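You operate a simulated robot arm through the tools that you are given. There is no shell and no other tool. Be economical: measure what you need, move in short steps, check, and stop when the job is done.

You are at the controls of a simulated two-armed robot. One attempt, no reset.

TASK
Swap the brown cartridge in the filter block for the white one.
Fine: hold the block while you pull; the brown one goes into the white stand; push the white one home.
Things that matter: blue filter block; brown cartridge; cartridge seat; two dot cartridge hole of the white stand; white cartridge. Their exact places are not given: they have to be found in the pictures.

The check looks at the end state, three seconds after you hand in, the way a careful person would. Anything else that was tipped, shoved, dropped, spilled or broken makes it a failure.

THE ROBOT
Two 7-joint arms with two-finger parallel grippers on one trunk, on a base that drives. Base frame: it is fixed to the floor where the robot stands at the start and does not move with it; the origin is under the middle of the robot, x ahead of it, y to its left, z up. Units: m, rad, N and s.
The left shoulder is at the start at [0.06, 0.143, 0.953], the right one opposite. With the tool pointing down near the work surface each hand reaches from about 0.32 to 0.74 m from the robot's upright axis, wherever it stands, measured 20 degrees to its own side. Places, roughly: cartridge seat [0.5, -0.2, 0.9]; two dot cartridge hole of the white stand [0.5, -0.5, 0.9]. Payload 1.57 kg a hand.
Tool frame (each hand has its own): the origin (TCP) lies between the finger pads and is the grasp point; the fingertips stand 0.03 m ahead of it; z points along the fingers, y is the line along which they close. The gripper opens to 0.11 m. The fingers are 0.024 m wide and 0.012 m thick; the gripper's body (0.048 by 0.112 m) begins 0.078 m behind the TCP.
Orientation is that of the tool frame in the base frame, as [roll, pitch, yaw] about the fixed x, y, z axes, in that order (R = Rz(yaw) Ry(pitch) Rx(roll)). With the fingers straight down and closing along the base's y, the tool's x points along the base's -x, its y along +y and its z along -z.

THE INTERFACE
- The arms move only by the tool servo_tool. It takes "left_commands", "right_commands" or both (then of equal length, played together; a hand with none holds still); each is a list of rows, each an object (a shift or turn left out is 0, a gripper value left out holds the last) with "delta_pos": the shift along the base's x, y, z in m, a list of three; "rotation": the turn, a rotation vector about the base's x, y, z in rad, a list of three; "jaw": the finger opening in m, from 0 to 0.11. In form: [{"delta_pos": [dx, dy, dz], "rotation": [wx, wy, wz], "jaw": jaw}, ...]. A call has 1 to 10 rows; each row shifts and turns the commanded pose from where the row before left it. Rows are played at 5 a second. More than 0.05 m and 0.15 rad between two rows, or a gripper value outside its range, and nothing of the call is played. A pose out of reach is approached as far as the arm can. The call stops where the force on the tool passes 40 N (or 10 N more than at its start, if that is more) or the arm is blocked; 0.2 s more then pass. The fingers move at their own pace (about 0.045 m/s each) and stop on an object; they squeeze with about 41 N. The grip force told is the motor's: it shows also when the fingers shut on nothing. Time passes only in rows, and 0.2 s behind the last, so rows that do not move let the fingers close. It gives the time, the measured TCP pose, the force on the tool (base axes), the opening and the grip force at its end, in the units of the frame above (readings bear some noise), with the torque about the TCP (base axes, N m) and any sound that the robot's microphone picked up, and new pictures: "views" is both (left out), scene, wrist or none (wrist: the cameras of the hands that moved).
- Cameras (640 x 400 px; columns grow to the right, rows downward): "scene" is now at [0.0402, -0.0354, 1.5441]; the picture's right is [-0.44, -0.90, 0.00], its down [-0.69, 0.34, -0.64] and it looks along [0.58, -0.29, -0.76] (base axes); focal length 276 px, centre (320, 200). "left" rides on the left gripper at [0.07, -0.016, -0.141] in its tool frame; the picture's right is [0.23, 0.97, 0.00], its down [-0.86, 0.20, -0.48] and it looks along [-0.47, 0.11, 0.88] (tool axes); focal length 222 px, centre (320, 200). "right" rides on the right gripper at [0.07, 0.016, -0.141] in its tool frame; the picture's right is [-0.23, 0.97, 0.00], its down [-0.86, -0.20, -0.48] and it looks along [-0.47, -0.11, 0.88] (tool axes); focal length 222 px, centre (320, 200).
- raise_lower(by): slides the trunk up (or, below 0, down) by that many m; the arms and the scene camera ride with it, the base frame stays. It gives what a move gives, with no picture.
- roll_base(legs): drives the robot by 1 to 6 legs, each [ahead, left, turn to the left] in m, m and rad, along the robot's own axes; the way and the turn of a leg run together, so that a leg with both is an arc; at most 1.5 m and 3.142 rad a leg. The arms and the cameras ride along, it lands a little off, and it stops where it bumps. It gives what a move gives, and a new picture of the scene camera.
- aim_head(pan, tilt): turns the head with the scene camera to pan (to the left, within 1.501 rad either way) and tilt (down, from -0.506 to 1.204), counted from straight ahead of the robot. It gives what a move gives, and a new picture of the scene camera.
- locate(camera, pixels): for up to 12 pixels [column, row] of the newest picture of that camera ("zoom" is the newest enlarged one), the place [x, y, z] in the base frame of the surface seen there, good to about 0.002 m, but the place of the scene camera against the robot may be out by one fixed shift of up to 0.025 m in any direction. It takes no simulated time.
- enlarge(camera, box): a new picture of the part [left, top, right, bottom] of that camera's present view, enlarged. It takes no simulated time.
- finish_job(): hands the job in; it is judged then, once.

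Go step by step. Measure first, check grasps and placings, and put right what went wrong. The budget is 80 turns and 260 pictures, counting those below and the enlarged ones. Unless the task says otherwise, let go and move clear before handing in, and close with one line.

The tools are called as a command line: name --argument value ..., lists and objects as JSON in quotes. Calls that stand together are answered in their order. servo_tool: Moves the arms, as the interface text tells. Its arguments: {"type":"object","properties":{"left_commands":{"type":"array"},"right_commands":{"type":"array"},"views":{"type":"string","enum":["both","scene","wrist","none"]}},"required":[]} The other tools are called the same way: raise_lower (by) slides the trunk up or down; roll_base (legs) drives the base; aim_head (pan, tilt) turns the head that bears the scene camera; locate (camera, pixels) gives the place of the surface under pixels of a picture; enlarge (camera, box) takes an enlarged picture of a part of a camera's view; finish_job () hands the job in.

At the start:

```text
time_s: 0.0
left_tool_pos: [0.3891, -0.0288, 1.1184]
left_orientation: [3.14, 0.001, 3.141]
left_contact_force: [-0.1, -0.7, 0.2]
left_wrist_torque: [0.02, 0.02, 0.01]
left_width: 0.1098
left_grasp_force: 0.0
right_tool_pos: [0.4247, -0.3998, 1.1184]
right_orientation: [-3.14, 0.0, 3.141]
right_contact_force: [0.7, 0.5, -0.1]
right_wrist_torque: [0.0, -0.01, 0.03]
right_width: 0.1098
right_grasp_force: 0.1
trunk travel left (down, up): [-0.552, 0.038]
robot x, y, heading: [-0.0005, 0.0009, -0.001]
head pan, tilt: [-0.461, 0.871]
```

scene: 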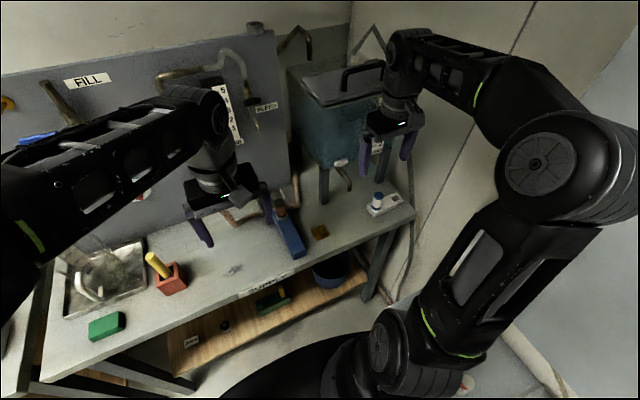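
right: 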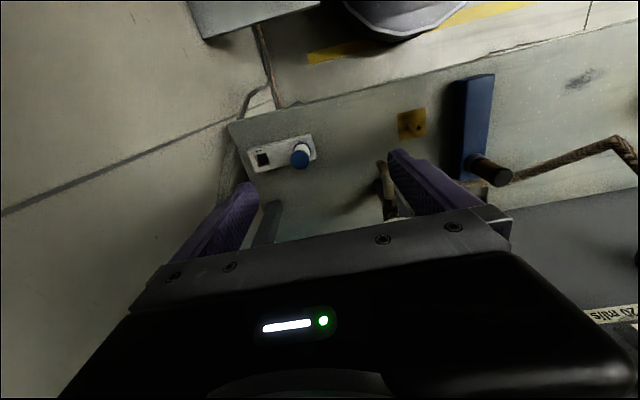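
left: 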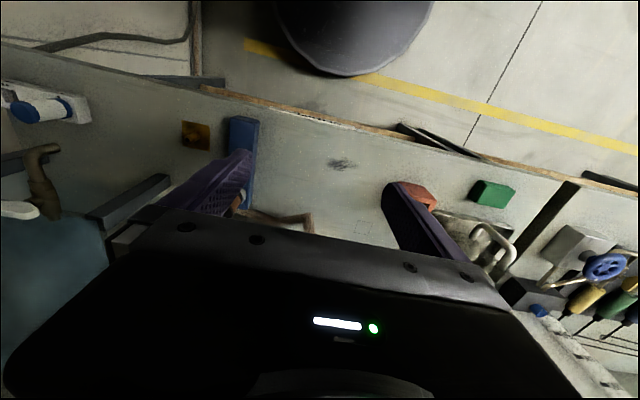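

The scene shows a blue block near (285,232) with a brown cartridge at (281,209), and the white stand near (380,203) holding a white/blue cartridge. I'll enlarge these.

enlarge --camera "scene" --box '[240, 160, 420, 275]'

enlarge --camera "right" --box '[230, 60, 530, 250]'

enlarge --camera "left" --box '[0, 60, 320, 260]'

```text
3.48 times, centred on (330, 218) of scene
```

zoom: 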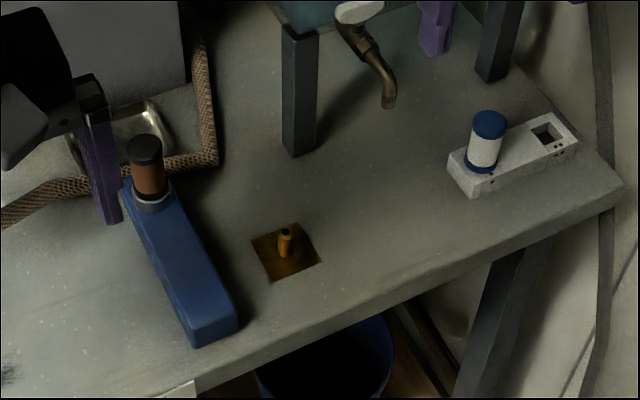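

```text
2.11 times, centred on (380, 155) of right
```

zoom: 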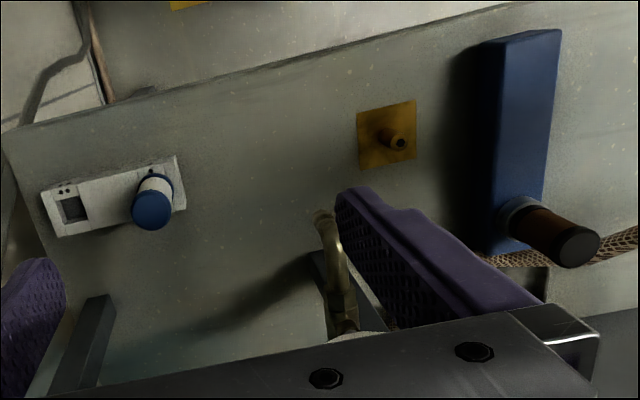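

```text
2.00 times, centred on (160, 160) of left
```

zoom: 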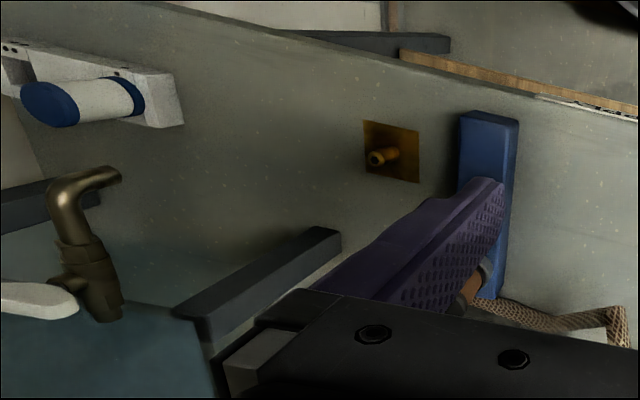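

locate --camera "right" --pixels '[[300, 160], [303, 148], [263, 159], [252, 150], [311, 140], [502, 176], [488, 165], [467, 80], [494, 76], [475, 120], [463, 145], [416, 127]]'

locate --camera "scene" --pixels '[[281, 202], [282, 212], [276, 218], [288, 235], [295, 252], [378, 195], [376, 204], [393, 197], [400, 195], [367, 205], [375, 214], [280, 245]]'

```text
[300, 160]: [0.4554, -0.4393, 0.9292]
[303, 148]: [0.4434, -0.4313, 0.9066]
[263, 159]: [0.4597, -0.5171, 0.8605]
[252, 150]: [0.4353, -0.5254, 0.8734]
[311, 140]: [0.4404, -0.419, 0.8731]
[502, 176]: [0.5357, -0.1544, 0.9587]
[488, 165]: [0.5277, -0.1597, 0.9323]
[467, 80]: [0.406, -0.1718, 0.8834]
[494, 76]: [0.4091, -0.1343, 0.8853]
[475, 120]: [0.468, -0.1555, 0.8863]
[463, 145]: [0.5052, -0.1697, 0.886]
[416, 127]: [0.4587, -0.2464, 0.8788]
```

```text
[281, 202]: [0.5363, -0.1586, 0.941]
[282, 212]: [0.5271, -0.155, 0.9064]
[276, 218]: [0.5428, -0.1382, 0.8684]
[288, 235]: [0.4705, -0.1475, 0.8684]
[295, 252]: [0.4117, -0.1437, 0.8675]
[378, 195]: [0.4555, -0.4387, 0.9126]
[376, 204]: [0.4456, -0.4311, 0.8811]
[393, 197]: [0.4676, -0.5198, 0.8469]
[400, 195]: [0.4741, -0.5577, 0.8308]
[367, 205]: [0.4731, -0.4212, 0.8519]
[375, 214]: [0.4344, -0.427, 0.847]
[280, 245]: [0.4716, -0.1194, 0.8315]
```

The wrist camera gives the brown cap at about (0.536,-0.154,0.959), the block top at z 0.886, the white cap at (0.455,-0.439,0.929) and the stand top at z 0.873. Next I'll take a closer look at the stand and check the tank for clearance.

enlarge --camera "right" --box '[240, 125, 328, 180]'

enlarge --camera "right" --box '[440, 120, 528, 190]'

locate --camera "scene" --pixels '[[325, 160], [345, 163], [348, 188], [325, 200], [380, 180], [300, 110], [370, 140], [340, 90]]'

locate --camera "right" --pixels '[[248, 152], [256, 171], [316, 155], [309, 135], [258, 153], [270, 153], [268, 166], [259, 165]]'

```text
7.27 times, centred on (284, 152) of right
```

zoom: 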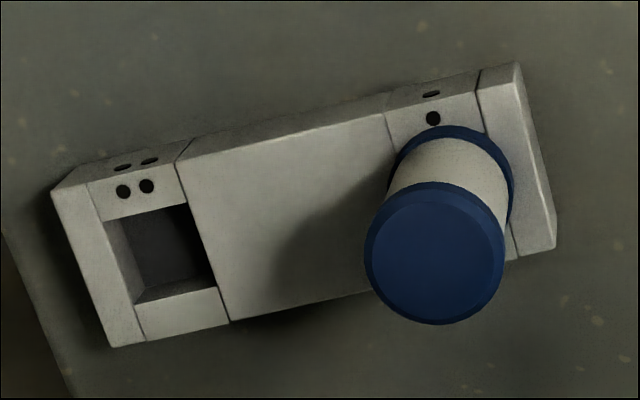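

```text
5.71 times, centred on (484, 155) of right
```

zoom: 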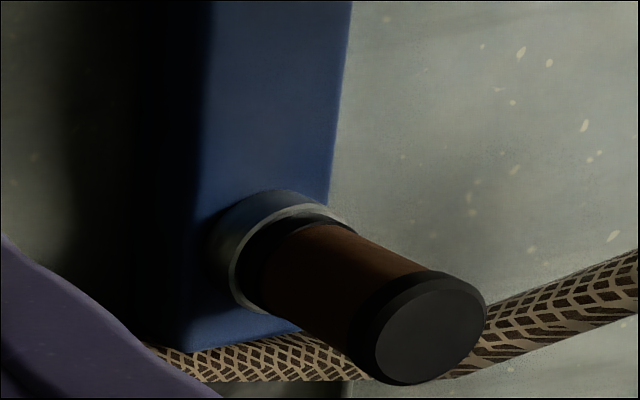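

```text
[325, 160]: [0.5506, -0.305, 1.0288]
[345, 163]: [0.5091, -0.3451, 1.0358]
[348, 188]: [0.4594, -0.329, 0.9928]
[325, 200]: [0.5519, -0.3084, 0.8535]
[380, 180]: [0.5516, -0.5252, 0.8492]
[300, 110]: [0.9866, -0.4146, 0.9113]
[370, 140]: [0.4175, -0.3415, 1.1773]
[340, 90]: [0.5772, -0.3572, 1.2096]
```

```text
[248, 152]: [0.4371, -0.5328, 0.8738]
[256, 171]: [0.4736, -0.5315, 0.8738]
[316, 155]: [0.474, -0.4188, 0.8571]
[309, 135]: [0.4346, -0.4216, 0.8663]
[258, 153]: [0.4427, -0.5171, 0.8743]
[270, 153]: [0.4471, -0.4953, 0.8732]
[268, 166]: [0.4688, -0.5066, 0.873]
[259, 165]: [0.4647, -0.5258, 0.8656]
```

Tank front is at x≈0.55 (y −0.30 to −0.53) with its spigot at about (0.46,−0.33,1.0). I'll bring the right hand above the brown cartridge along a clear path and tilt the left hand back so the two don't clash.

servo_tool --right_commands '[{"delta_pos": [-0.01, 0.05, 0]}, {"delta_pos": [0, 0.05, 0]}, {"delta_pos": [0, 0.05, 0]}, {"delta_pos": [0.04, 0.032, 0]}, {"delta_pos": [0.04, 0.032, 0]}, {"delta_pos": [0.04, 0.031, 0], "jaw": 0.07}, {"delta_pos": [0, 0, -0.03]}, {"delta_pos": [0, 0, 0]}]' --left_commands '[{"rotation": [0, -0.1, 0]}, {"rotation": [0, -0.1, 0]}, {"rotation": [0, -0.1, 0]}, {"rotation": [0, -0.1, 0]}, {}, {}, {}, {"jaw": 0.07}]'

enlarge --camera "right" --box '[240, 50, 440, 175]'

```text
refused: row 1 steps farther than a row can; nothing moved
```

```text
3.20 times, centred on (340, 112) of right
```

zoom: 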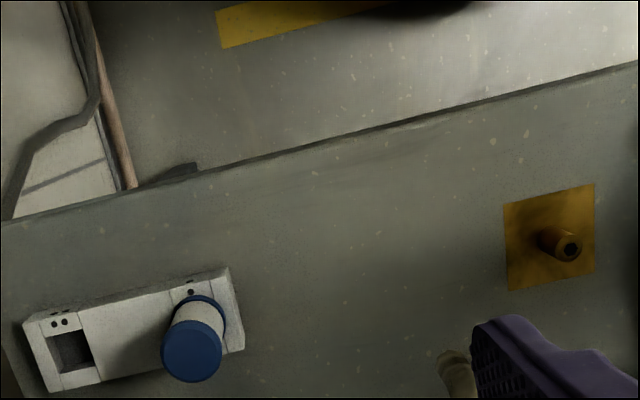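

Row norm was too large, so nothing moved; I'll resend with smaller steps.

servo_tool --right_commands '[{"delta_pos": [-0.003, 0.048, 0]}, {"delta_pos": [0, 0.048, 0]}, {"delta_pos": [0, 0.048, 0]}, {"delta_pos": [0.038, 0.031, 0]}, {"delta_pos": [0.038, 0.031, 0]}, {"delta_pos": [0.038, 0.031, 0], "jaw": 0.07}, {"delta_pos": [0, 0.008, -0.03]}, {}]' --left_commands '[{"rotation": [0, -0.1, 0]}, {"rotation": [0, -0.1, 0]}, {"rotation": [0, -0.1, 0]}, {"rotation": [0, -0.1, 0]}, {}, {}, {}, {"jaw": 0.07}]'

enlarge --camera "right" --box '[220, 80, 420, 205]'

```text
time_s: 1.8
left_tool_pos: [0.3909, -0.0262, 1.1179]
left_orientation: [-3.14, 0.401, -3.141]
left_contact_force: [0.8, 1.1, -0.5]
left_wrist_torque: [-0.08, 0.05, -0.03]
left_width: 0.0758
left_grasp_force: 0.1
right_tool_pos: [0.537, -0.1559, 1.0879]
right_orientation: [-3.139, -0.003, -3.141]
right_contact_force: [-0.4, 1.5, 0.6]
right_wrist_torque: [-0.04, 0.02, -0.01]
right_width: 0.07
right_grasp_force: 0.0
trunk travel left (down, up): [-0.552, 0.038]
robot x, y, heading: [0.0019, -0.0028, -0.006]
head pan, tilt: [-0.461, 0.871]
```

scene: 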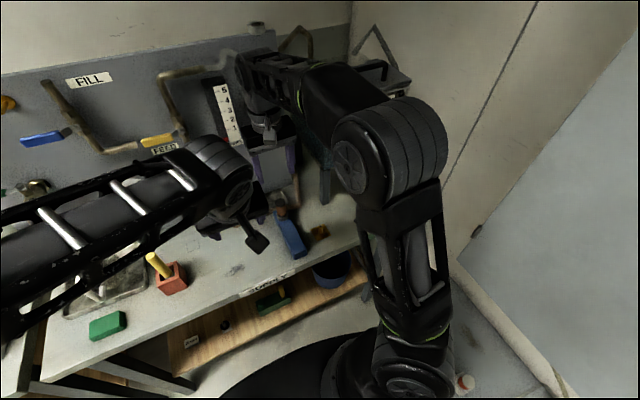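
right: 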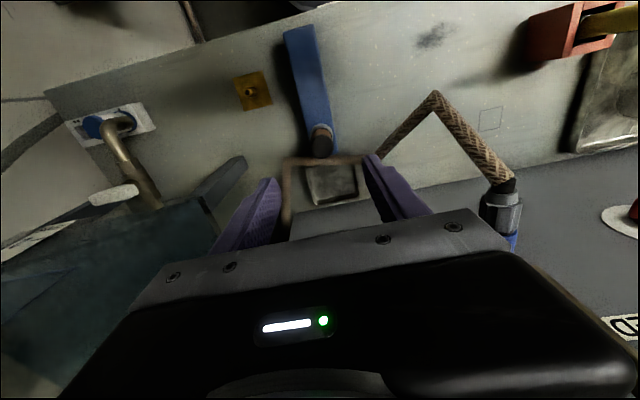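
left: 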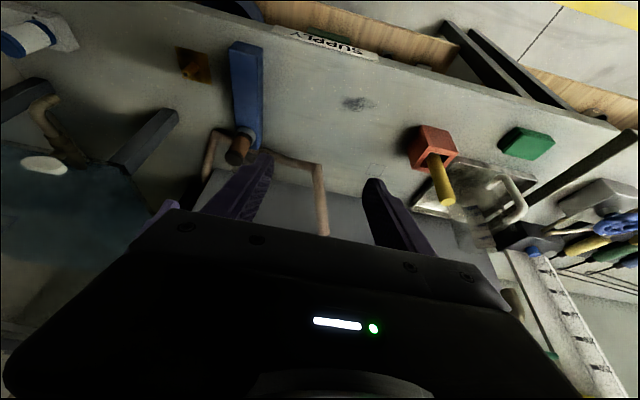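

```text
3.20 times, centred on (320, 142) of right
```

zoom: 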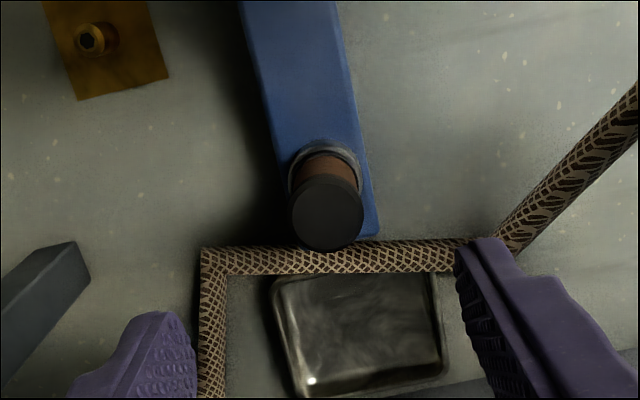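

locate --camera "right" --pixels '[[322, 146], [313, 146], [331, 146], [322, 155], [322, 138], [322, 130], [314, 130], [331, 130], [300, 60], [285, 35], [310, 28], [335, 145]]'

locate --camera "left" --pixels '[[230, 45], [262, 45], [237, 80], [264, 80], [239, 120], [264, 115], [239, 150], [241, 145]]'

```text
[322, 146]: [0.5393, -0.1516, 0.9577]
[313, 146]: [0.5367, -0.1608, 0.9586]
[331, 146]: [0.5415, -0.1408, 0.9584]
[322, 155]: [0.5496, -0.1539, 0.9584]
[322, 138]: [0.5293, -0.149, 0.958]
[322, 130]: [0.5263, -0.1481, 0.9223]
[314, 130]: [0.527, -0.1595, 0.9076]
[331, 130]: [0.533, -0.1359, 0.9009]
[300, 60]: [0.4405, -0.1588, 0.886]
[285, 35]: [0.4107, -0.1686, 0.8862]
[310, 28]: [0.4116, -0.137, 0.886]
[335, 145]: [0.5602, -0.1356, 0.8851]
```

```text
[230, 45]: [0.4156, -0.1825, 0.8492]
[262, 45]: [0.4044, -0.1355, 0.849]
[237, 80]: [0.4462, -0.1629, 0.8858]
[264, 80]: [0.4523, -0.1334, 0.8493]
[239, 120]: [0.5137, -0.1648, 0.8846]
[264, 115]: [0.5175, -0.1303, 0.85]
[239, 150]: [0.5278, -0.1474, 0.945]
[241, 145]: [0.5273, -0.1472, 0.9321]
```

Brown axis is at about (0.539,-0.151), cap top 0.958, and the block's near end is centred on y≈-0.153. I'll bring the left hand over the block and down to just above it.

servo_tool --left_commands '[{"delta_pos": [0, -0.043, -0.02]}, {"delta_pos": [0, -0.043, -0.02]}, {"delta_pos": [0, -0.041, -0.02]}, {"delta_pos": [0.01, 0, -0.045]}, {"delta_pos": [0.01, 0, -0.045]}, {"delta_pos": [0.014, 0, -0.04]}, {}]'

enlarge --camera "left" --box '[180, 20, 460, 195]'

```text
time_s: 3.4
left_tool_pos: [0.4247, -0.1553, 0.9291]
left_orientation: [-3.14, 0.401, 3.14]
left_contact_force: [0.1, -0.4, 0.0]
left_wrist_torque: [0.02, -0.01, 0.01]
left_width: 0.07
left_grasp_force: 0.0
right_tool_pos: [0.5355, -0.1581, 1.0881]
right_orientation: [-3.14, -0.002, -3.141]
right_contact_force: [0.4, 0.0, -0.1]
right_wrist_torque: [-0.01, -0.01, -0.04]
right_width: 0.0701
right_grasp_force: 0.0
trunk travel left (down, up): [-0.552, 0.038]
robot x, y, heading: [0.0015, -0.0026, 0.002]
head pan, tilt: [-0.461, 0.871]
```

scene: 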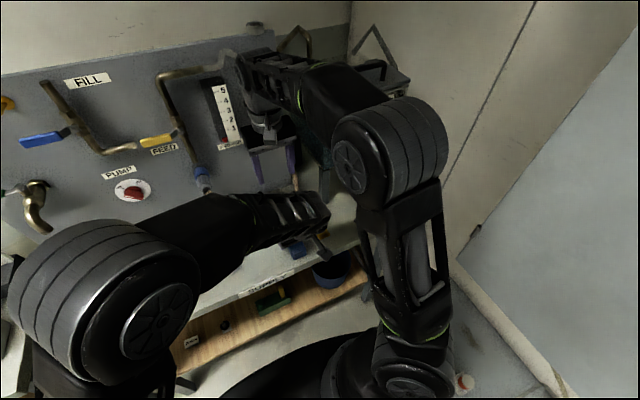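
left: 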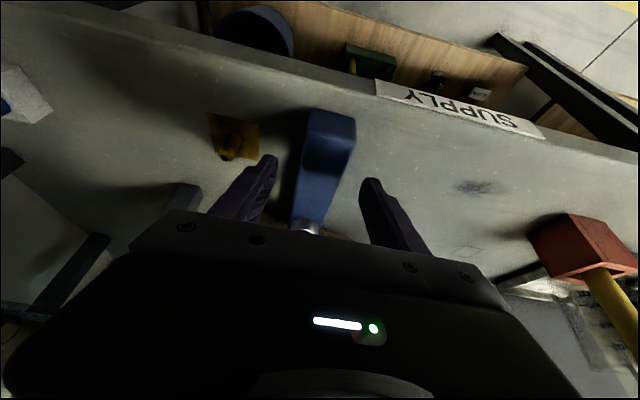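

```text
2.29 times, centred on (320, 108) of left
```

zoom: 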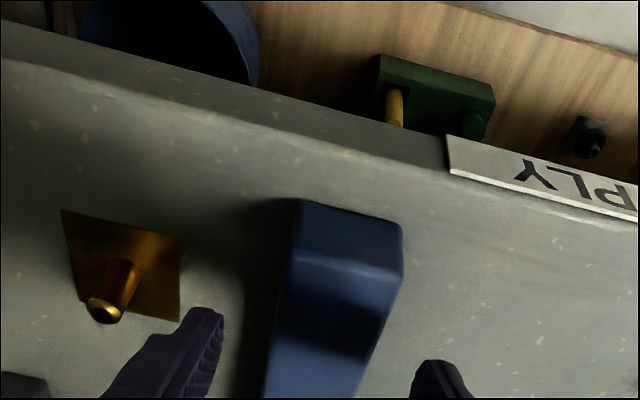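

locate --camera "left" --pixels '[[311, 140], [345, 150], [303, 175], [336, 185], [298, 200], [330, 205], [320, 130]]'

```text
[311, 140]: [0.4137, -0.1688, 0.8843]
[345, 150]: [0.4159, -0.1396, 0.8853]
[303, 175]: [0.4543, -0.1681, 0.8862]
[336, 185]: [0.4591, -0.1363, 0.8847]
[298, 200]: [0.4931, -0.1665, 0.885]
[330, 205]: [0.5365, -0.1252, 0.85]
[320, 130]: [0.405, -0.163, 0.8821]
```

servo_tool --left_commands '[{"delta_pos": [0.003, 0.0025, -0.02]}, {"delta_pos": [0.003, 0, -0.02]}, {"jaw": 0.045}, {}, {}]' --right_commands '[{"delta_pos": [0.003, 0.005, -0.025]}, {"delta_pos": [0, 0, -0.025]}, {"delta_pos": [0, 0, -0.02], "jaw": 0.06}, {}, {}]'

enlarge --camera "left" --box '[180, 20, 460, 195]'

enlarge --camera "right" --box '[220, 100, 420, 225]'

```text
time_s: 4.6
left_tool_pos: [0.4286, -0.1522, 0.8907]
left_orientation: [-3.141, 0.402, -3.141]
left_contact_force: [-0.5, 0.1, 0.3]
left_wrist_torque: [-0.05, -0.02, -0.01]
left_width: 0.0451
left_grasp_force: 0.0
right_tool_pos: [0.5385, -0.1499, 1.0183]
right_orientation: [-3.14, -0.004, -3.14]
right_contact_force: [-0.9, -0.3, 0.1]
right_wrist_torque: [-0.02, 0.0, 0.0]
right_width: 0.0599
right_grasp_force: 0.1
trunk travel left (down, up): [-0.552, 0.038]
robot x, y, heading: [0.0018, 0.003, 0.0]
head pan, tilt: [-0.461, 0.871]
```

scene: 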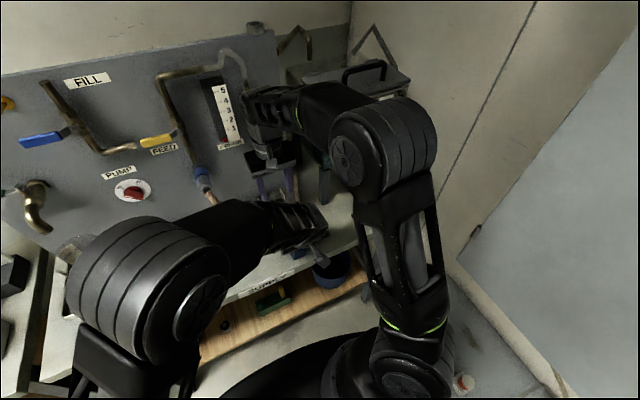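
right: 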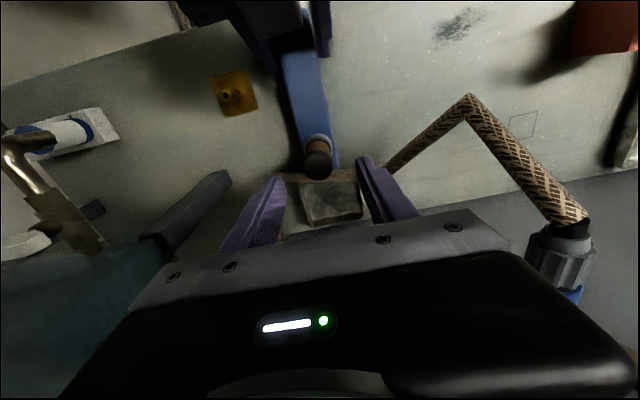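
left: 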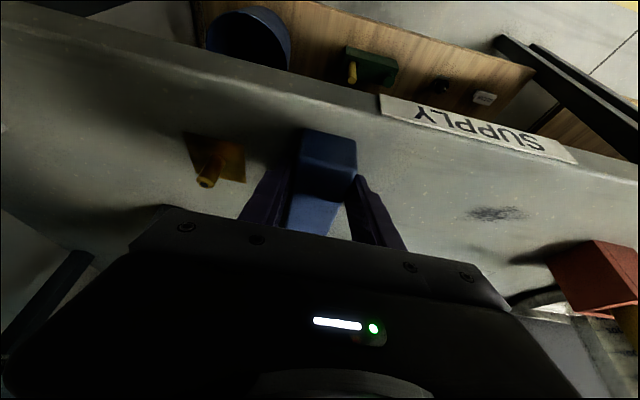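

```text
2.29 times, centred on (320, 108) of left
```

zoom: 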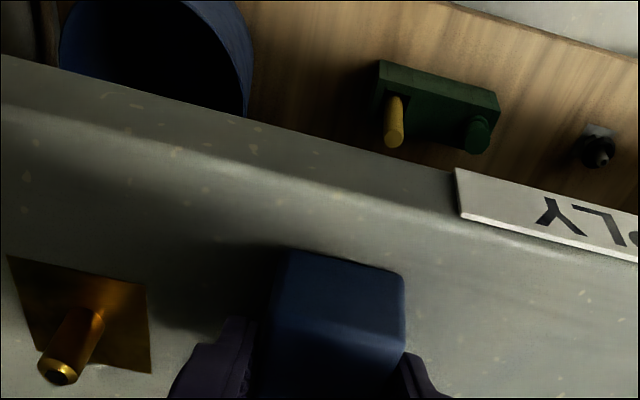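

```text
3.20 times, centred on (320, 162) of right
```

zoom: 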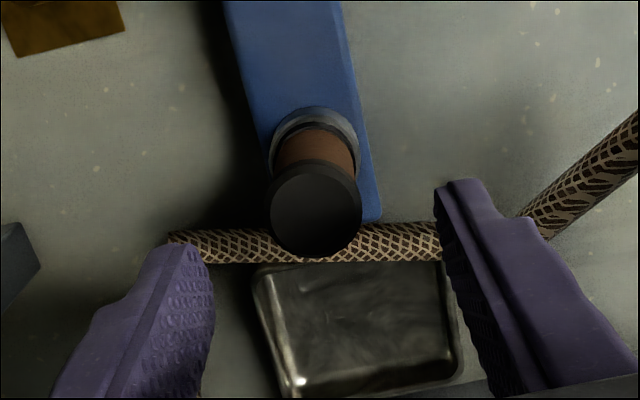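

The left fingers straddle the block with a 0.045 opening. I'll measure the brown cap (right picture, about (318,165)) and close the left hand.

locate --camera "right" --pixels '[[318, 165], [307, 164], [330, 164], [318, 176], [318, 154], [318, 147]]'

servo_tool --left_commands '[{"jaw": 0.038}, {"jaw": 0.03}, {"jaw": 0.03}, {}]' --views "wrist"

```text
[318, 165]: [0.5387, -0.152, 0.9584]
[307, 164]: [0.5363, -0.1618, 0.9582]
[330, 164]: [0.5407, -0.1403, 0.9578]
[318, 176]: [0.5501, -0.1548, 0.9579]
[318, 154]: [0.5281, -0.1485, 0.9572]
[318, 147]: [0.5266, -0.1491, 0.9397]
```

```text
time_s: 5.6
left_tool_pos: [0.4283, -0.1537, 0.8904]
left_orientation: [-3.141, 0.401, 3.141]
left_contact_force: [-1.3, 0.1, -0.3]
left_wrist_torque: [-0.03, -0.09, -0.02]
left_width: 0.0415
left_grasp_force: 41.3
right_tool_pos: [0.5373, -0.1501, 1.0188]
right_orientation: [-3.14, -0.003, 3.141]
right_contact_force: [1.0, 0.1, -0.2]
right_wrist_torque: [0.01, 0.0, 0.0]
right_width: 0.0599
right_grasp_force: 0.1
trunk travel left (down, up): [-0.552, 0.038]
robot x, y, heading: [-0.0008, 0.002, -0.003]
head pan, tilt: [-0.461, 0.871]
```

left: 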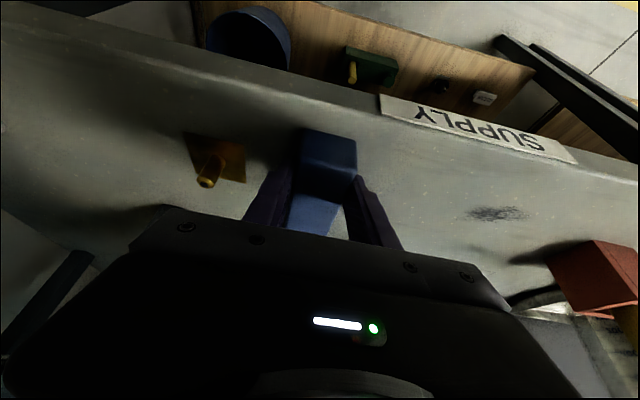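

The left hand holds the block firmly (0.0415 wide, 41 N). The right hand now goes down round the brown cartridge and closes.

servo_tool --right_commands '[{"delta_pos": [0.001, -0.001, -0.026]}, {"delta_pos": [0, 0, -0.026]}, {"delta_pos": [0, 0, -0.025]}, {"jaw": 0.035}, {"jaw": 0.015}, {}, {}]' --views "wrist"

enlarge --camera "right" --box '[220, 120, 420, 245]'

```text
time_s: 7.2
left_tool_pos: [0.4294, -0.1534, 0.8907]
left_orientation: [3.141, 0.402, 3.141]
left_contact_force: [-0.4, -0.7, 0.7]
left_wrist_torque: [0.02, -0.15, -0.09]
left_width: 0.0412
left_grasp_force: 41.2
right_tool_pos: [0.5391, -0.1544, 0.9392]
right_orientation: [-3.14, -0.002, 3.139]
right_contact_force: [0.2, 0.6, -1.7]
right_wrist_torque: [0.01, -0.02, -0.04]
right_width: 0.0284
right_grasp_force: 31.8
trunk travel left (down, up): [-0.552, 0.038]
robot x, y, heading: [0.0029, 0.0, 0.0]
head pan, tilt: [-0.461, 0.871]
```

right: 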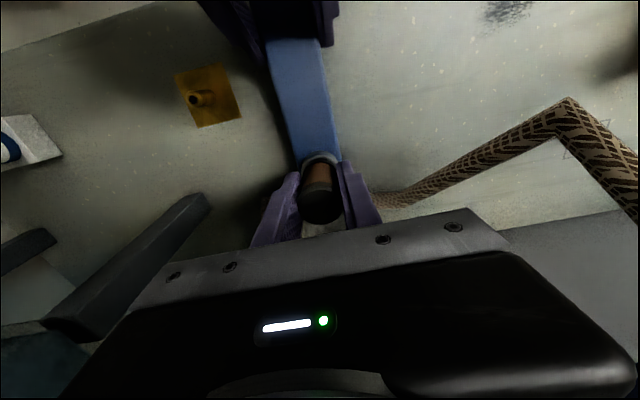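

```text
3.20 times, centred on (320, 182) of right
```

zoom: 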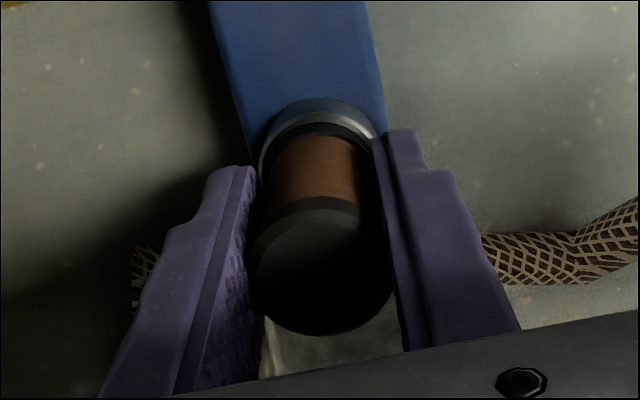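

The fingers are closed on the brown cartridge (0.0284 wide). Now pulling straight up while the left holds.

servo_tool --right_commands '[{}, {"delta_pos": [0, 0, 0.005]}, {"delta_pos": [0, 0, 0.008]}, {"delta_pos": [0, 0, 0.01]}, {"delta_pos": [0, 0, 0.01]}, {}]' --views "wrist"

```text
time_s: 8.6
left_tool_pos: [0.4292, -0.1527, 0.8893]
left_orientation: [-3.141, 0.4, -3.141]
left_contact_force: [-0.1, -0.2, 1.2]
left_wrist_torque: [0.01, 0.2, -0.01]
left_width: 0.0414
left_grasp_force: 41.2
right_tool_pos: [0.5393, -0.1525, 0.972]
right_orientation: [-3.14, -0.002, -3.141]
right_contact_force: [-0.6, 0.4, -0.4]
right_wrist_torque: [0.0, -0.02, -0.02]
right_width: 0.0282
right_grasp_force: 38.2
trunk travel left (down, up): [-0.552, 0.038]
robot x, y, heading: [0.0015, -0.0022, -0.004]
head pan, tilt: [-0.461, 0.871]
```

right: 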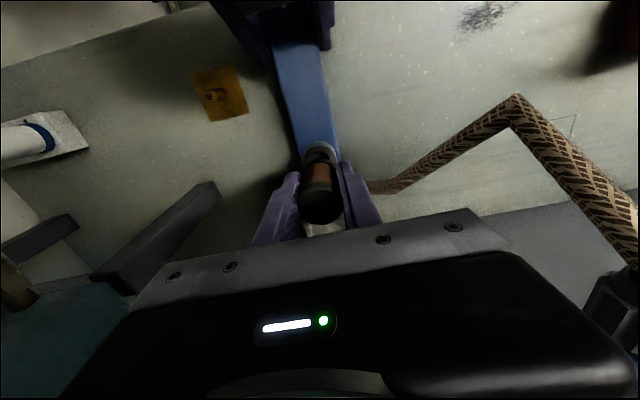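

The cartridge is coming out with the gripper. I'll keep lifting until clear and look.

servo_tool --right_commands '[{"delta_pos": [0, 0, 0.015]}, {"delta_pos": [0, 0, 0.02]}, {"delta_pos": [0, 0, 0.03]}, {"delta_pos": [0, 0, 0.03]}, {"delta_pos": [0, 0, 0.03]}, {}]'

enlarge --camera "right" --box '[220, 80, 420, 245]'

enlarge --camera "scene" --box '[230, 120, 380, 270]'

```text
time_s: 10.0
left_tool_pos: [0.4299, -0.1531, 0.8901]
left_orientation: [-3.141, 0.403, 3.14]
left_contact_force: [-0.2, 1.1, 0.5]
left_wrist_torque: [0.01, 0.17, -0.03]
left_width: 0.0413
left_grasp_force: 40.9
right_tool_pos: [0.5404, -0.1513, 1.0994]
right_orientation: [-3.139, 0.0, -3.141]
right_contact_force: [0.5, -0.6, -0.7]
right_wrist_torque: [0.01, -0.03, 0.04]
right_width: 0.0284
right_grasp_force: 38.9
trunk travel left (down, up): [-0.552, 0.038]
robot x, y, heading: [0.0002, -0.0022, 0.003]
head pan, tilt: [-0.461, 0.871]
```

scene: 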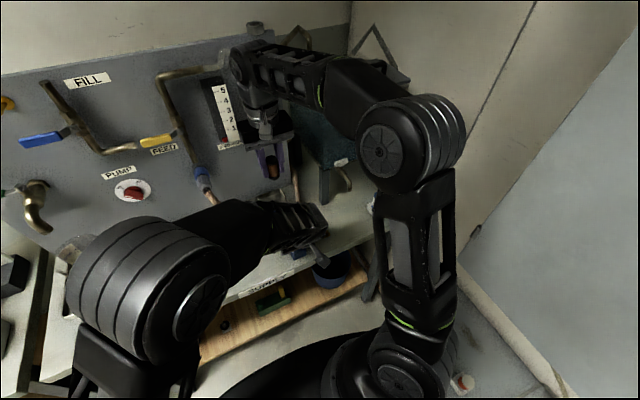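
right: 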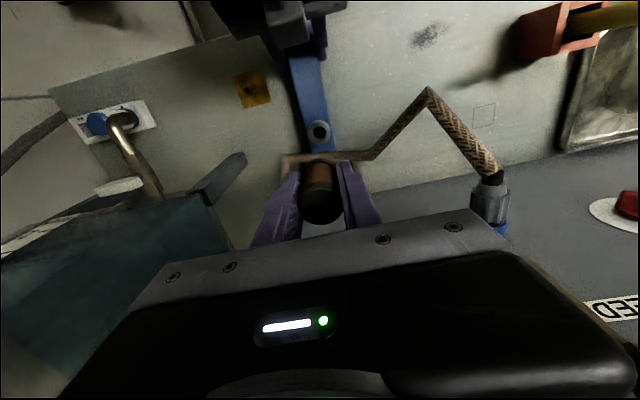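

```text
2.42 times, centred on (320, 162) of right
```

zoom: 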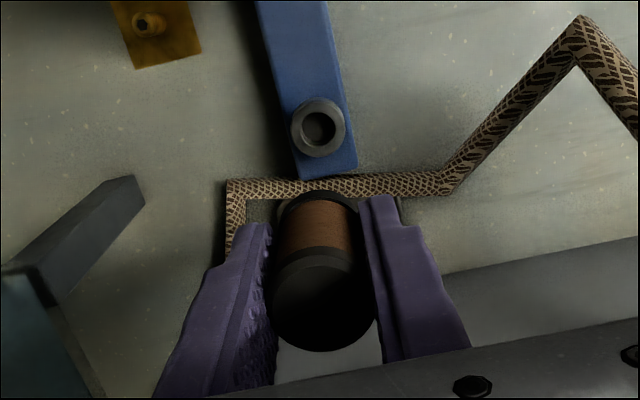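

```text
2.67 times, centred on (305, 195) of scene
```

zoom: 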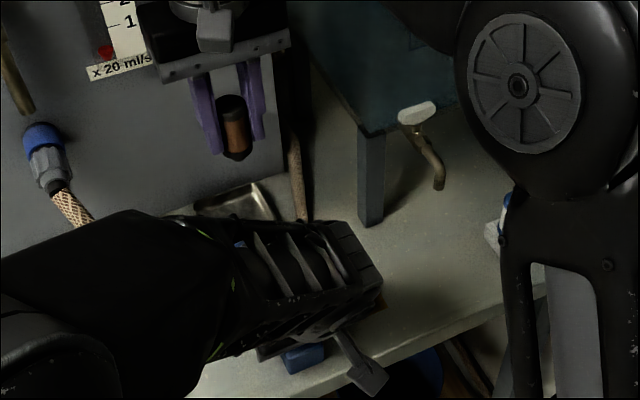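

The brown cartridge is out; the seat is a round ringed hole at about (320,132) in the right picture. I'll measure the seat, then carry brown towards the stand, passing in front of the tank.

locate --camera "right" --pixels '[[310, 132], [329, 132], [320, 142], [320, 123], [319, 132], [308, 128], [321, 121]]'

servo_tool --right_commands '[{"delta_pos": [-0.035, -0.035, 0]}, {"delta_pos": [-0.035, -0.035, 0]}, {"delta_pos": [-0.03, -0.038, 0]}, {"delta_pos": [-0.02, -0.045, 0]}, {"delta_pos": [0, -0.049, 0]}, {"delta_pos": [0, -0.049, 0]}, {"delta_pos": [0, -0.049, 0]}, {"delta_pos": [0.005, -0.049, 0]}, {}]'

enlarge --camera "right" --box '[220, 80, 420, 245]'

```text
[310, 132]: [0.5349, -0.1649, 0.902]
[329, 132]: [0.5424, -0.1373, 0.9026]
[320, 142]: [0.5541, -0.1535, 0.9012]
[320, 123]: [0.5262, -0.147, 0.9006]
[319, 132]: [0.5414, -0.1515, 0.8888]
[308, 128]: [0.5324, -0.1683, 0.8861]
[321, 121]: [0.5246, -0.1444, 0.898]
```

```text
time_s: 12.0
left_tool_pos: [0.4287, -0.1531, 0.8896]
left_orientation: [3.141, 0.402, -3.142]
left_contact_force: [-0.4, 0.6, 0.9]
left_wrist_torque: [-0.01, 0.16, -0.01]
left_width: 0.0412
left_grasp_force: 40.9
right_tool_pos: [0.4233, -0.5014, 1.1003]
right_orientation: [-3.14, -0.001, -3.14]
right_contact_force: [-0.2, -0.2, -0.9]
right_wrist_torque: [-0.02, -0.01, 0.02]
right_width: 0.0282
right_grasp_force: 38.5
trunk travel left (down, up): [-0.552, 0.038]
robot x, y, heading: [0.0014, 0.0001, -0.004]
head pan, tilt: [-0.461, 0.871]
```

scene: 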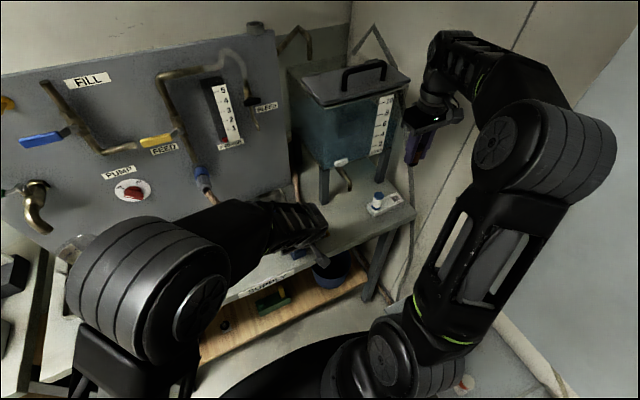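
right: 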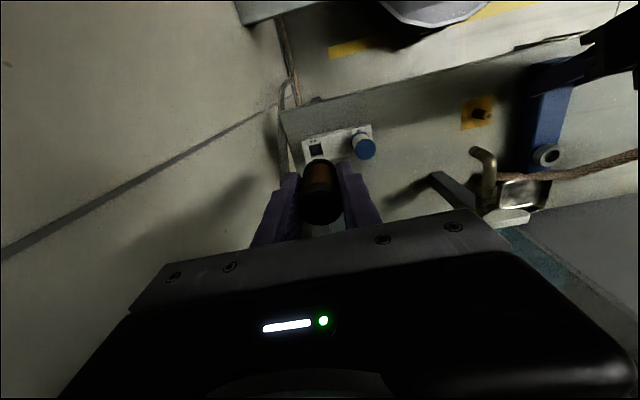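

```text
2.42 times, centred on (320, 162) of right
```

zoom: 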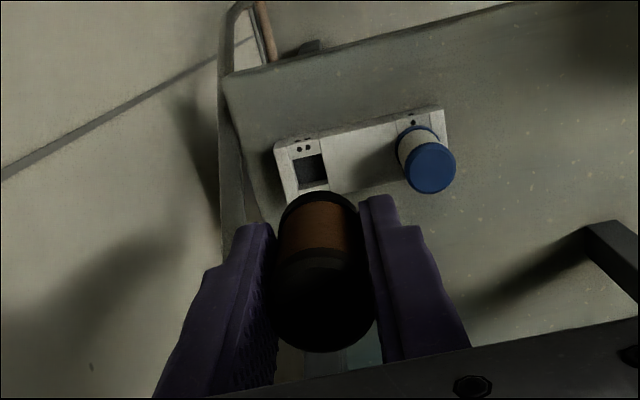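

enlarge --camera "right" --box '[296, 120, 386, 176]'

locate --camera "right" --pixels '[[365, 148], [364, 138], [357, 148], [374, 148], [315, 151], [305, 137], [369, 126], [309, 140], [322, 140]]'

```text
7.11 times, centred on (341, 148) of right
```

zoom: 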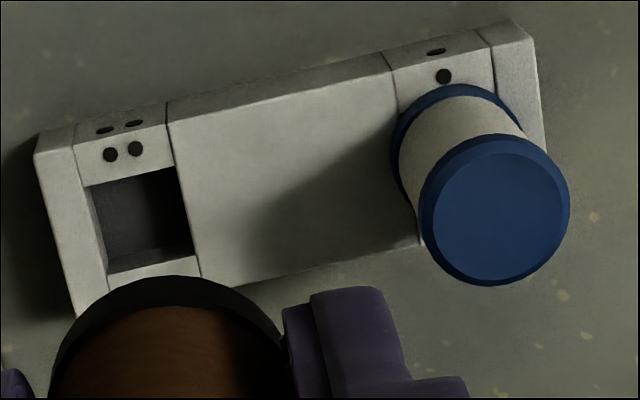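

```text
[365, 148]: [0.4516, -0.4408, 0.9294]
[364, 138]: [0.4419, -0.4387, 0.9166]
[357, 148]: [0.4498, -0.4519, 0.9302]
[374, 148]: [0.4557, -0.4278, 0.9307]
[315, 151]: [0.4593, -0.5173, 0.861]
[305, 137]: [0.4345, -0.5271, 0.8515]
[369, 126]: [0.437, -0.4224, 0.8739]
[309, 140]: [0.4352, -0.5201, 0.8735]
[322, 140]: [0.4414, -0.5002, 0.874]
```

locate --camera "zoom" --pixels '[[84, 184], [174, 161], [182, 185], [200, 255], [80, 195], [103, 277], [130, 172], [150, 272], [42, 160], [400, 70], [495, 210], [418, 240]]'

```text
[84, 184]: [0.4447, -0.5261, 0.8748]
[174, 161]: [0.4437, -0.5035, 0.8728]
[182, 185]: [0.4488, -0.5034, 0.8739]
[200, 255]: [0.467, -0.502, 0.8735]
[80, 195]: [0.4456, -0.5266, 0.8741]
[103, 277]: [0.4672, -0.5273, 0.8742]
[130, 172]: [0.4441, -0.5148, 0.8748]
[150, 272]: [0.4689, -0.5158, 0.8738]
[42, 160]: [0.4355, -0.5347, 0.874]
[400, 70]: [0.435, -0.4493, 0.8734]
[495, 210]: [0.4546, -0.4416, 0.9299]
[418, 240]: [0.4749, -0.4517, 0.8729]
```

locate --camera "right" --pixels '[[321, 204], [321, 221], [306, 207], [337, 207], [320, 190], [320, 168], [320, 162]]'

servo_tool --right_commands '[{"delta_pos": [0.016, -0.007, -0.03]}, {"delta_pos": [0.016, -0.006, -0.03]}, {"delta_pos": [0, 0, -0.04]}, {"delta_pos": [0, 0, -0.03]}, {}]'

enlarge --camera "right" --box '[240, 110, 400, 240]'

enlarge --camera "scene" --box '[330, 130, 450, 230]'

```text
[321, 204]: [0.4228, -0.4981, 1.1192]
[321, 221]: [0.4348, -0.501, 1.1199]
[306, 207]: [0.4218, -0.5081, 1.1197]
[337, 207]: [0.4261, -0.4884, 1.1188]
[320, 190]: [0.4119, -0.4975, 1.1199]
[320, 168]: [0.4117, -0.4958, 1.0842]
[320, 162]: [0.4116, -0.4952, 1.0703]
```

```text
time_s: 13.2
left_tool_pos: [0.4304, -0.1529, 0.8895]
left_orientation: [3.141, 0.401, -3.14]
left_contact_force: [-0.4, 0.2, 0.0]
left_wrist_torque: [0.03, 0.12, 0.02]
left_width: 0.0413
left_grasp_force: 40.7
right_tool_pos: [0.4546, -0.5147, 0.9695]
right_orientation: [-3.139, 0.0, 3.141]
right_contact_force: [0.3, -0.5, -0.4]
right_wrist_torque: [-0.01, -0.01, 0.0]
right_width: 0.0282
right_grasp_force: 38.1
trunk travel left (down, up): [-0.552, 0.038]
robot x, y, heading: [-0.0004, -0.0005, -0.002]
head pan, tilt: [-0.461, 0.871]
```

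scene: 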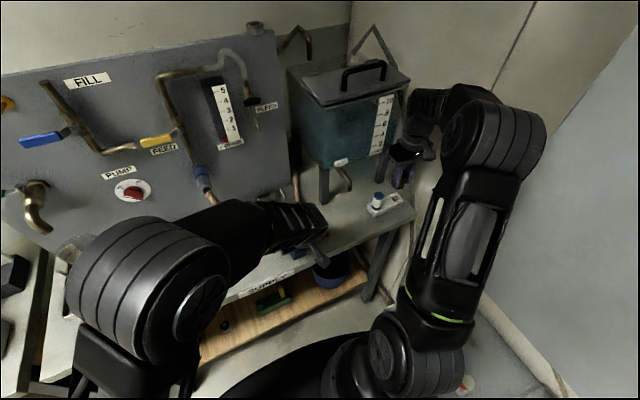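
right: 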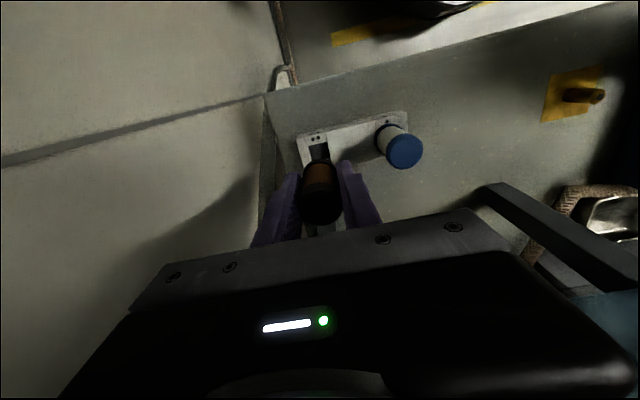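

```text
3.08 times, centred on (320, 175) of right
```

zoom: 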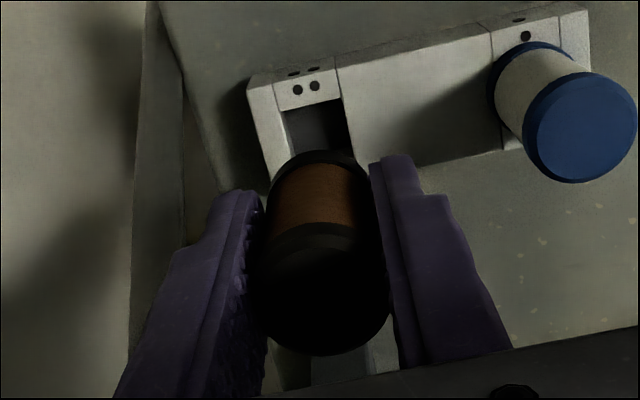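

```text
4.00 times, centred on (390, 180) of scene
```

zoom: 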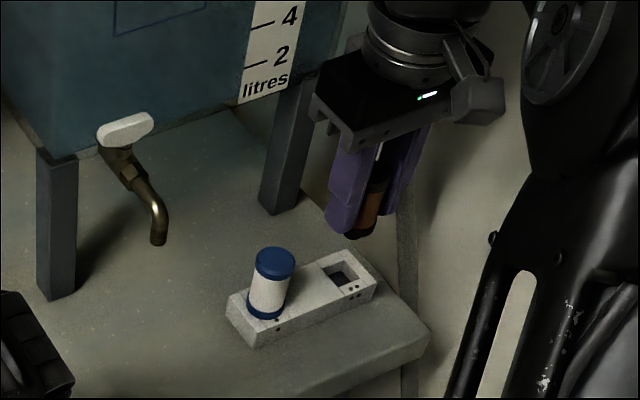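

locate --camera "right" --pixels '[[317, 143], [307, 150], [329, 148], [306, 147], [327, 143], [332, 157], [404, 152], [394, 152], [413, 151]]'

```text
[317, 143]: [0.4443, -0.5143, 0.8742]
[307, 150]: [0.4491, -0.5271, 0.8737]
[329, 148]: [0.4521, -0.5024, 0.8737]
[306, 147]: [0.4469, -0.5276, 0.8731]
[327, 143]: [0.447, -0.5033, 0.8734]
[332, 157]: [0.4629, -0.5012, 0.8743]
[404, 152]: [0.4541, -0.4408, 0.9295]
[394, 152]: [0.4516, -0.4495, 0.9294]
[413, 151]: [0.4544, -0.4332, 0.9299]
```

The hole centre measures (0.456,-0.5147), which matches the TCP at (0.4546,-0.5147). I'll lower gently and watch the force.

servo_tool --right_commands '[{"delta_pos": [0.001, 0, -0.015]}, {"delta_pos": [0, 0, -0.01]}, {"delta_pos": [0, 0, -0.01]}, {"delta_pos": [0, 0, -0.008]}, {}]' --views "wrist"

enlarge --camera "scene" --box '[340, 140, 440, 225]'

```text
time_s: 14.4
left_tool_pos: [0.429, -0.1536, 0.8903]
left_orientation: [-3.142, 0.403, 3.141]
left_contact_force: [-0.1, -0.4, -0.6]
left_wrist_torque: [0.03, 0.03, -0.02]
left_width: 0.0412
left_grasp_force: 40.8
right_tool_pos: [0.4573, -0.5147, 0.9252]
right_orientation: [-3.14, -0.003, -3.14]
right_contact_force: [-0.7, 0.0, -0.1]
right_wrist_torque: [0.0, 0.03, 0.04]
right_width: 0.0287
right_grasp_force: 38.3
trunk travel left (down, up): [-0.552, 0.038]
robot x, y, heading: [0.0012, -0.0017, 0.003]
head pan, tilt: [-0.461, 0.871]
```

right: 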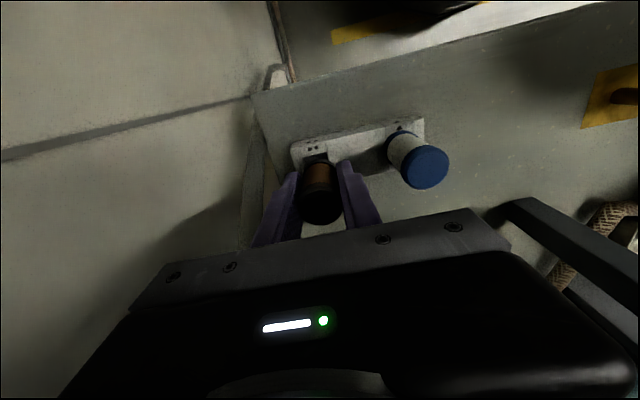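

```text
4.71 times, centred on (390, 182) of scene
```

zoom: 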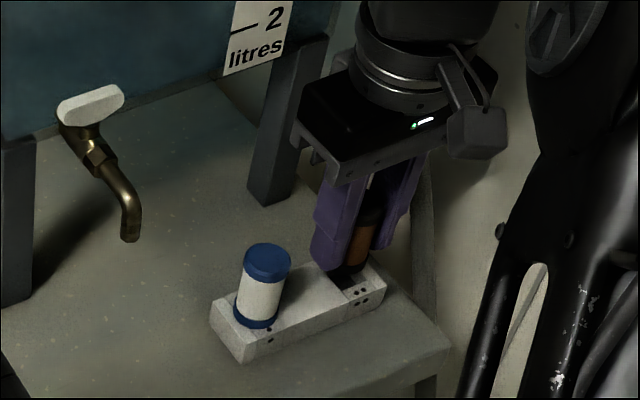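

servo_tool --right_commands '[{"delta_pos": [0, 0, -0.005]}, {"delta_pos": [0, 0, -0.005]}, {}]' --views "wrist"

enlarge --camera "right" --box '[260, 110, 400, 235]'

```text
time_s: 15.2
left_tool_pos: [0.4288, -0.154, 0.8892]
left_orientation: [3.141, 0.402, -3.142]
left_contact_force: [-0.8, -0.1, -0.3]
left_wrist_torque: [0.02, 0.13, -0.02]
left_width: 0.0412
left_grasp_force: 41.6
right_tool_pos: [0.4564, -0.514, 0.9168]
right_orientation: [-3.141, -0.004, -3.141]
right_contact_force: [-5.6, -1.3, -0.9]
right_wrist_torque: [-0.05, 0.23, -0.02]
right_width: 0.0284
right_grasp_force: 38.0
trunk travel left (down, up): [-0.552, 0.038]
robot x, y, heading: [-0.0014, -0.0018, -0.003]
head pan, tilt: [-0.461, 0.871]
```

right: 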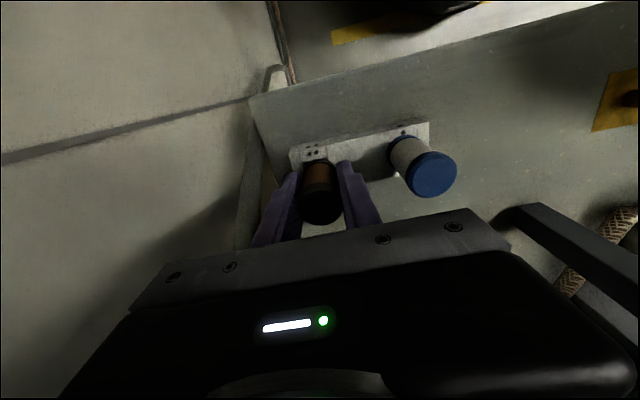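

```text
3.20 times, centred on (330, 172) of right
```

zoom: 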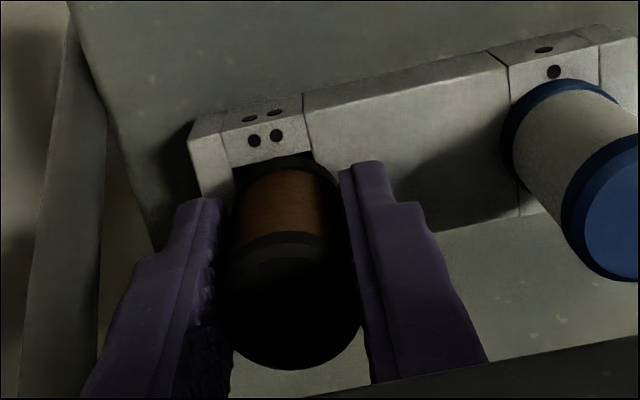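

A −5.6 N x force says the cartridge rubs the far wall, so it is inside the hole. I'll ease −x by about 1 mm and keep lowering.

servo_tool --right_commands '[{"delta_pos": [-0.001, 0, 0]}, {"delta_pos": [0, 0, -0.004]}, {"delta_pos": [0, 0, -0.003]}, {}]' --views "wrist"

enlarge --camera "right" --box '[260, 110, 400, 235]'

```text
time_s: 16.2
left_tool_pos: [0.429, -0.1528, 0.891]
left_orientation: [-3.138, 0.403, 3.141]
left_contact_force: [0.1, 0.1, -0.5]
left_wrist_torque: [-0.02, 0.09, -0.04]
left_width: 0.0412
left_grasp_force: 41.1
right_tool_pos: [0.4544, -0.5138, 0.9109]
right_orientation: [-3.138, 0.002, 3.141]
right_contact_force: [-8.1, -2.2, 19.9]
right_wrist_torque: [0.07, 0.35, 0.0]
right_width: 0.0285
right_grasp_force: 38.5
trunk travel left (down, up): [-0.552, 0.038]
robot x, y, heading: [-0.0053, -0.0001, -0.004]
head pan, tilt: [-0.461, 0.871]
```

right: 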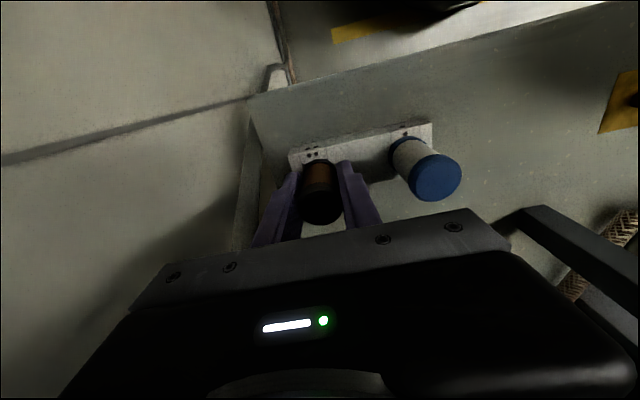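

```text
3.20 times, centred on (330, 172) of right
```

zoom: 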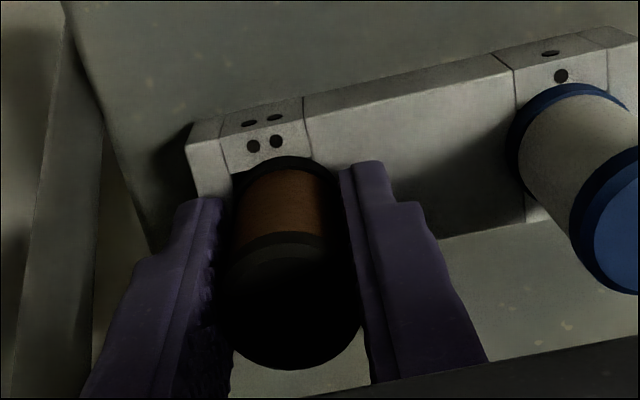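

Vertical force 20 N at TCP z 0.911, near the predicted seated height 0.910. I'll verify the cap height against the white one.

locate --camera "right" --pixels '[[320, 204], [321, 195], [310, 207], [332, 207], [435, 178], [316, 160], [308, 158]]'

```text
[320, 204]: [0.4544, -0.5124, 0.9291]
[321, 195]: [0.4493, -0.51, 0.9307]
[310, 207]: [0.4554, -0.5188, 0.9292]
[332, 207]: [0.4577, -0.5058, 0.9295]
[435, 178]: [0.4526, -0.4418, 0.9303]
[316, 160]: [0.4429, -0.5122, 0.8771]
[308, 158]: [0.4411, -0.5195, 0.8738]
```

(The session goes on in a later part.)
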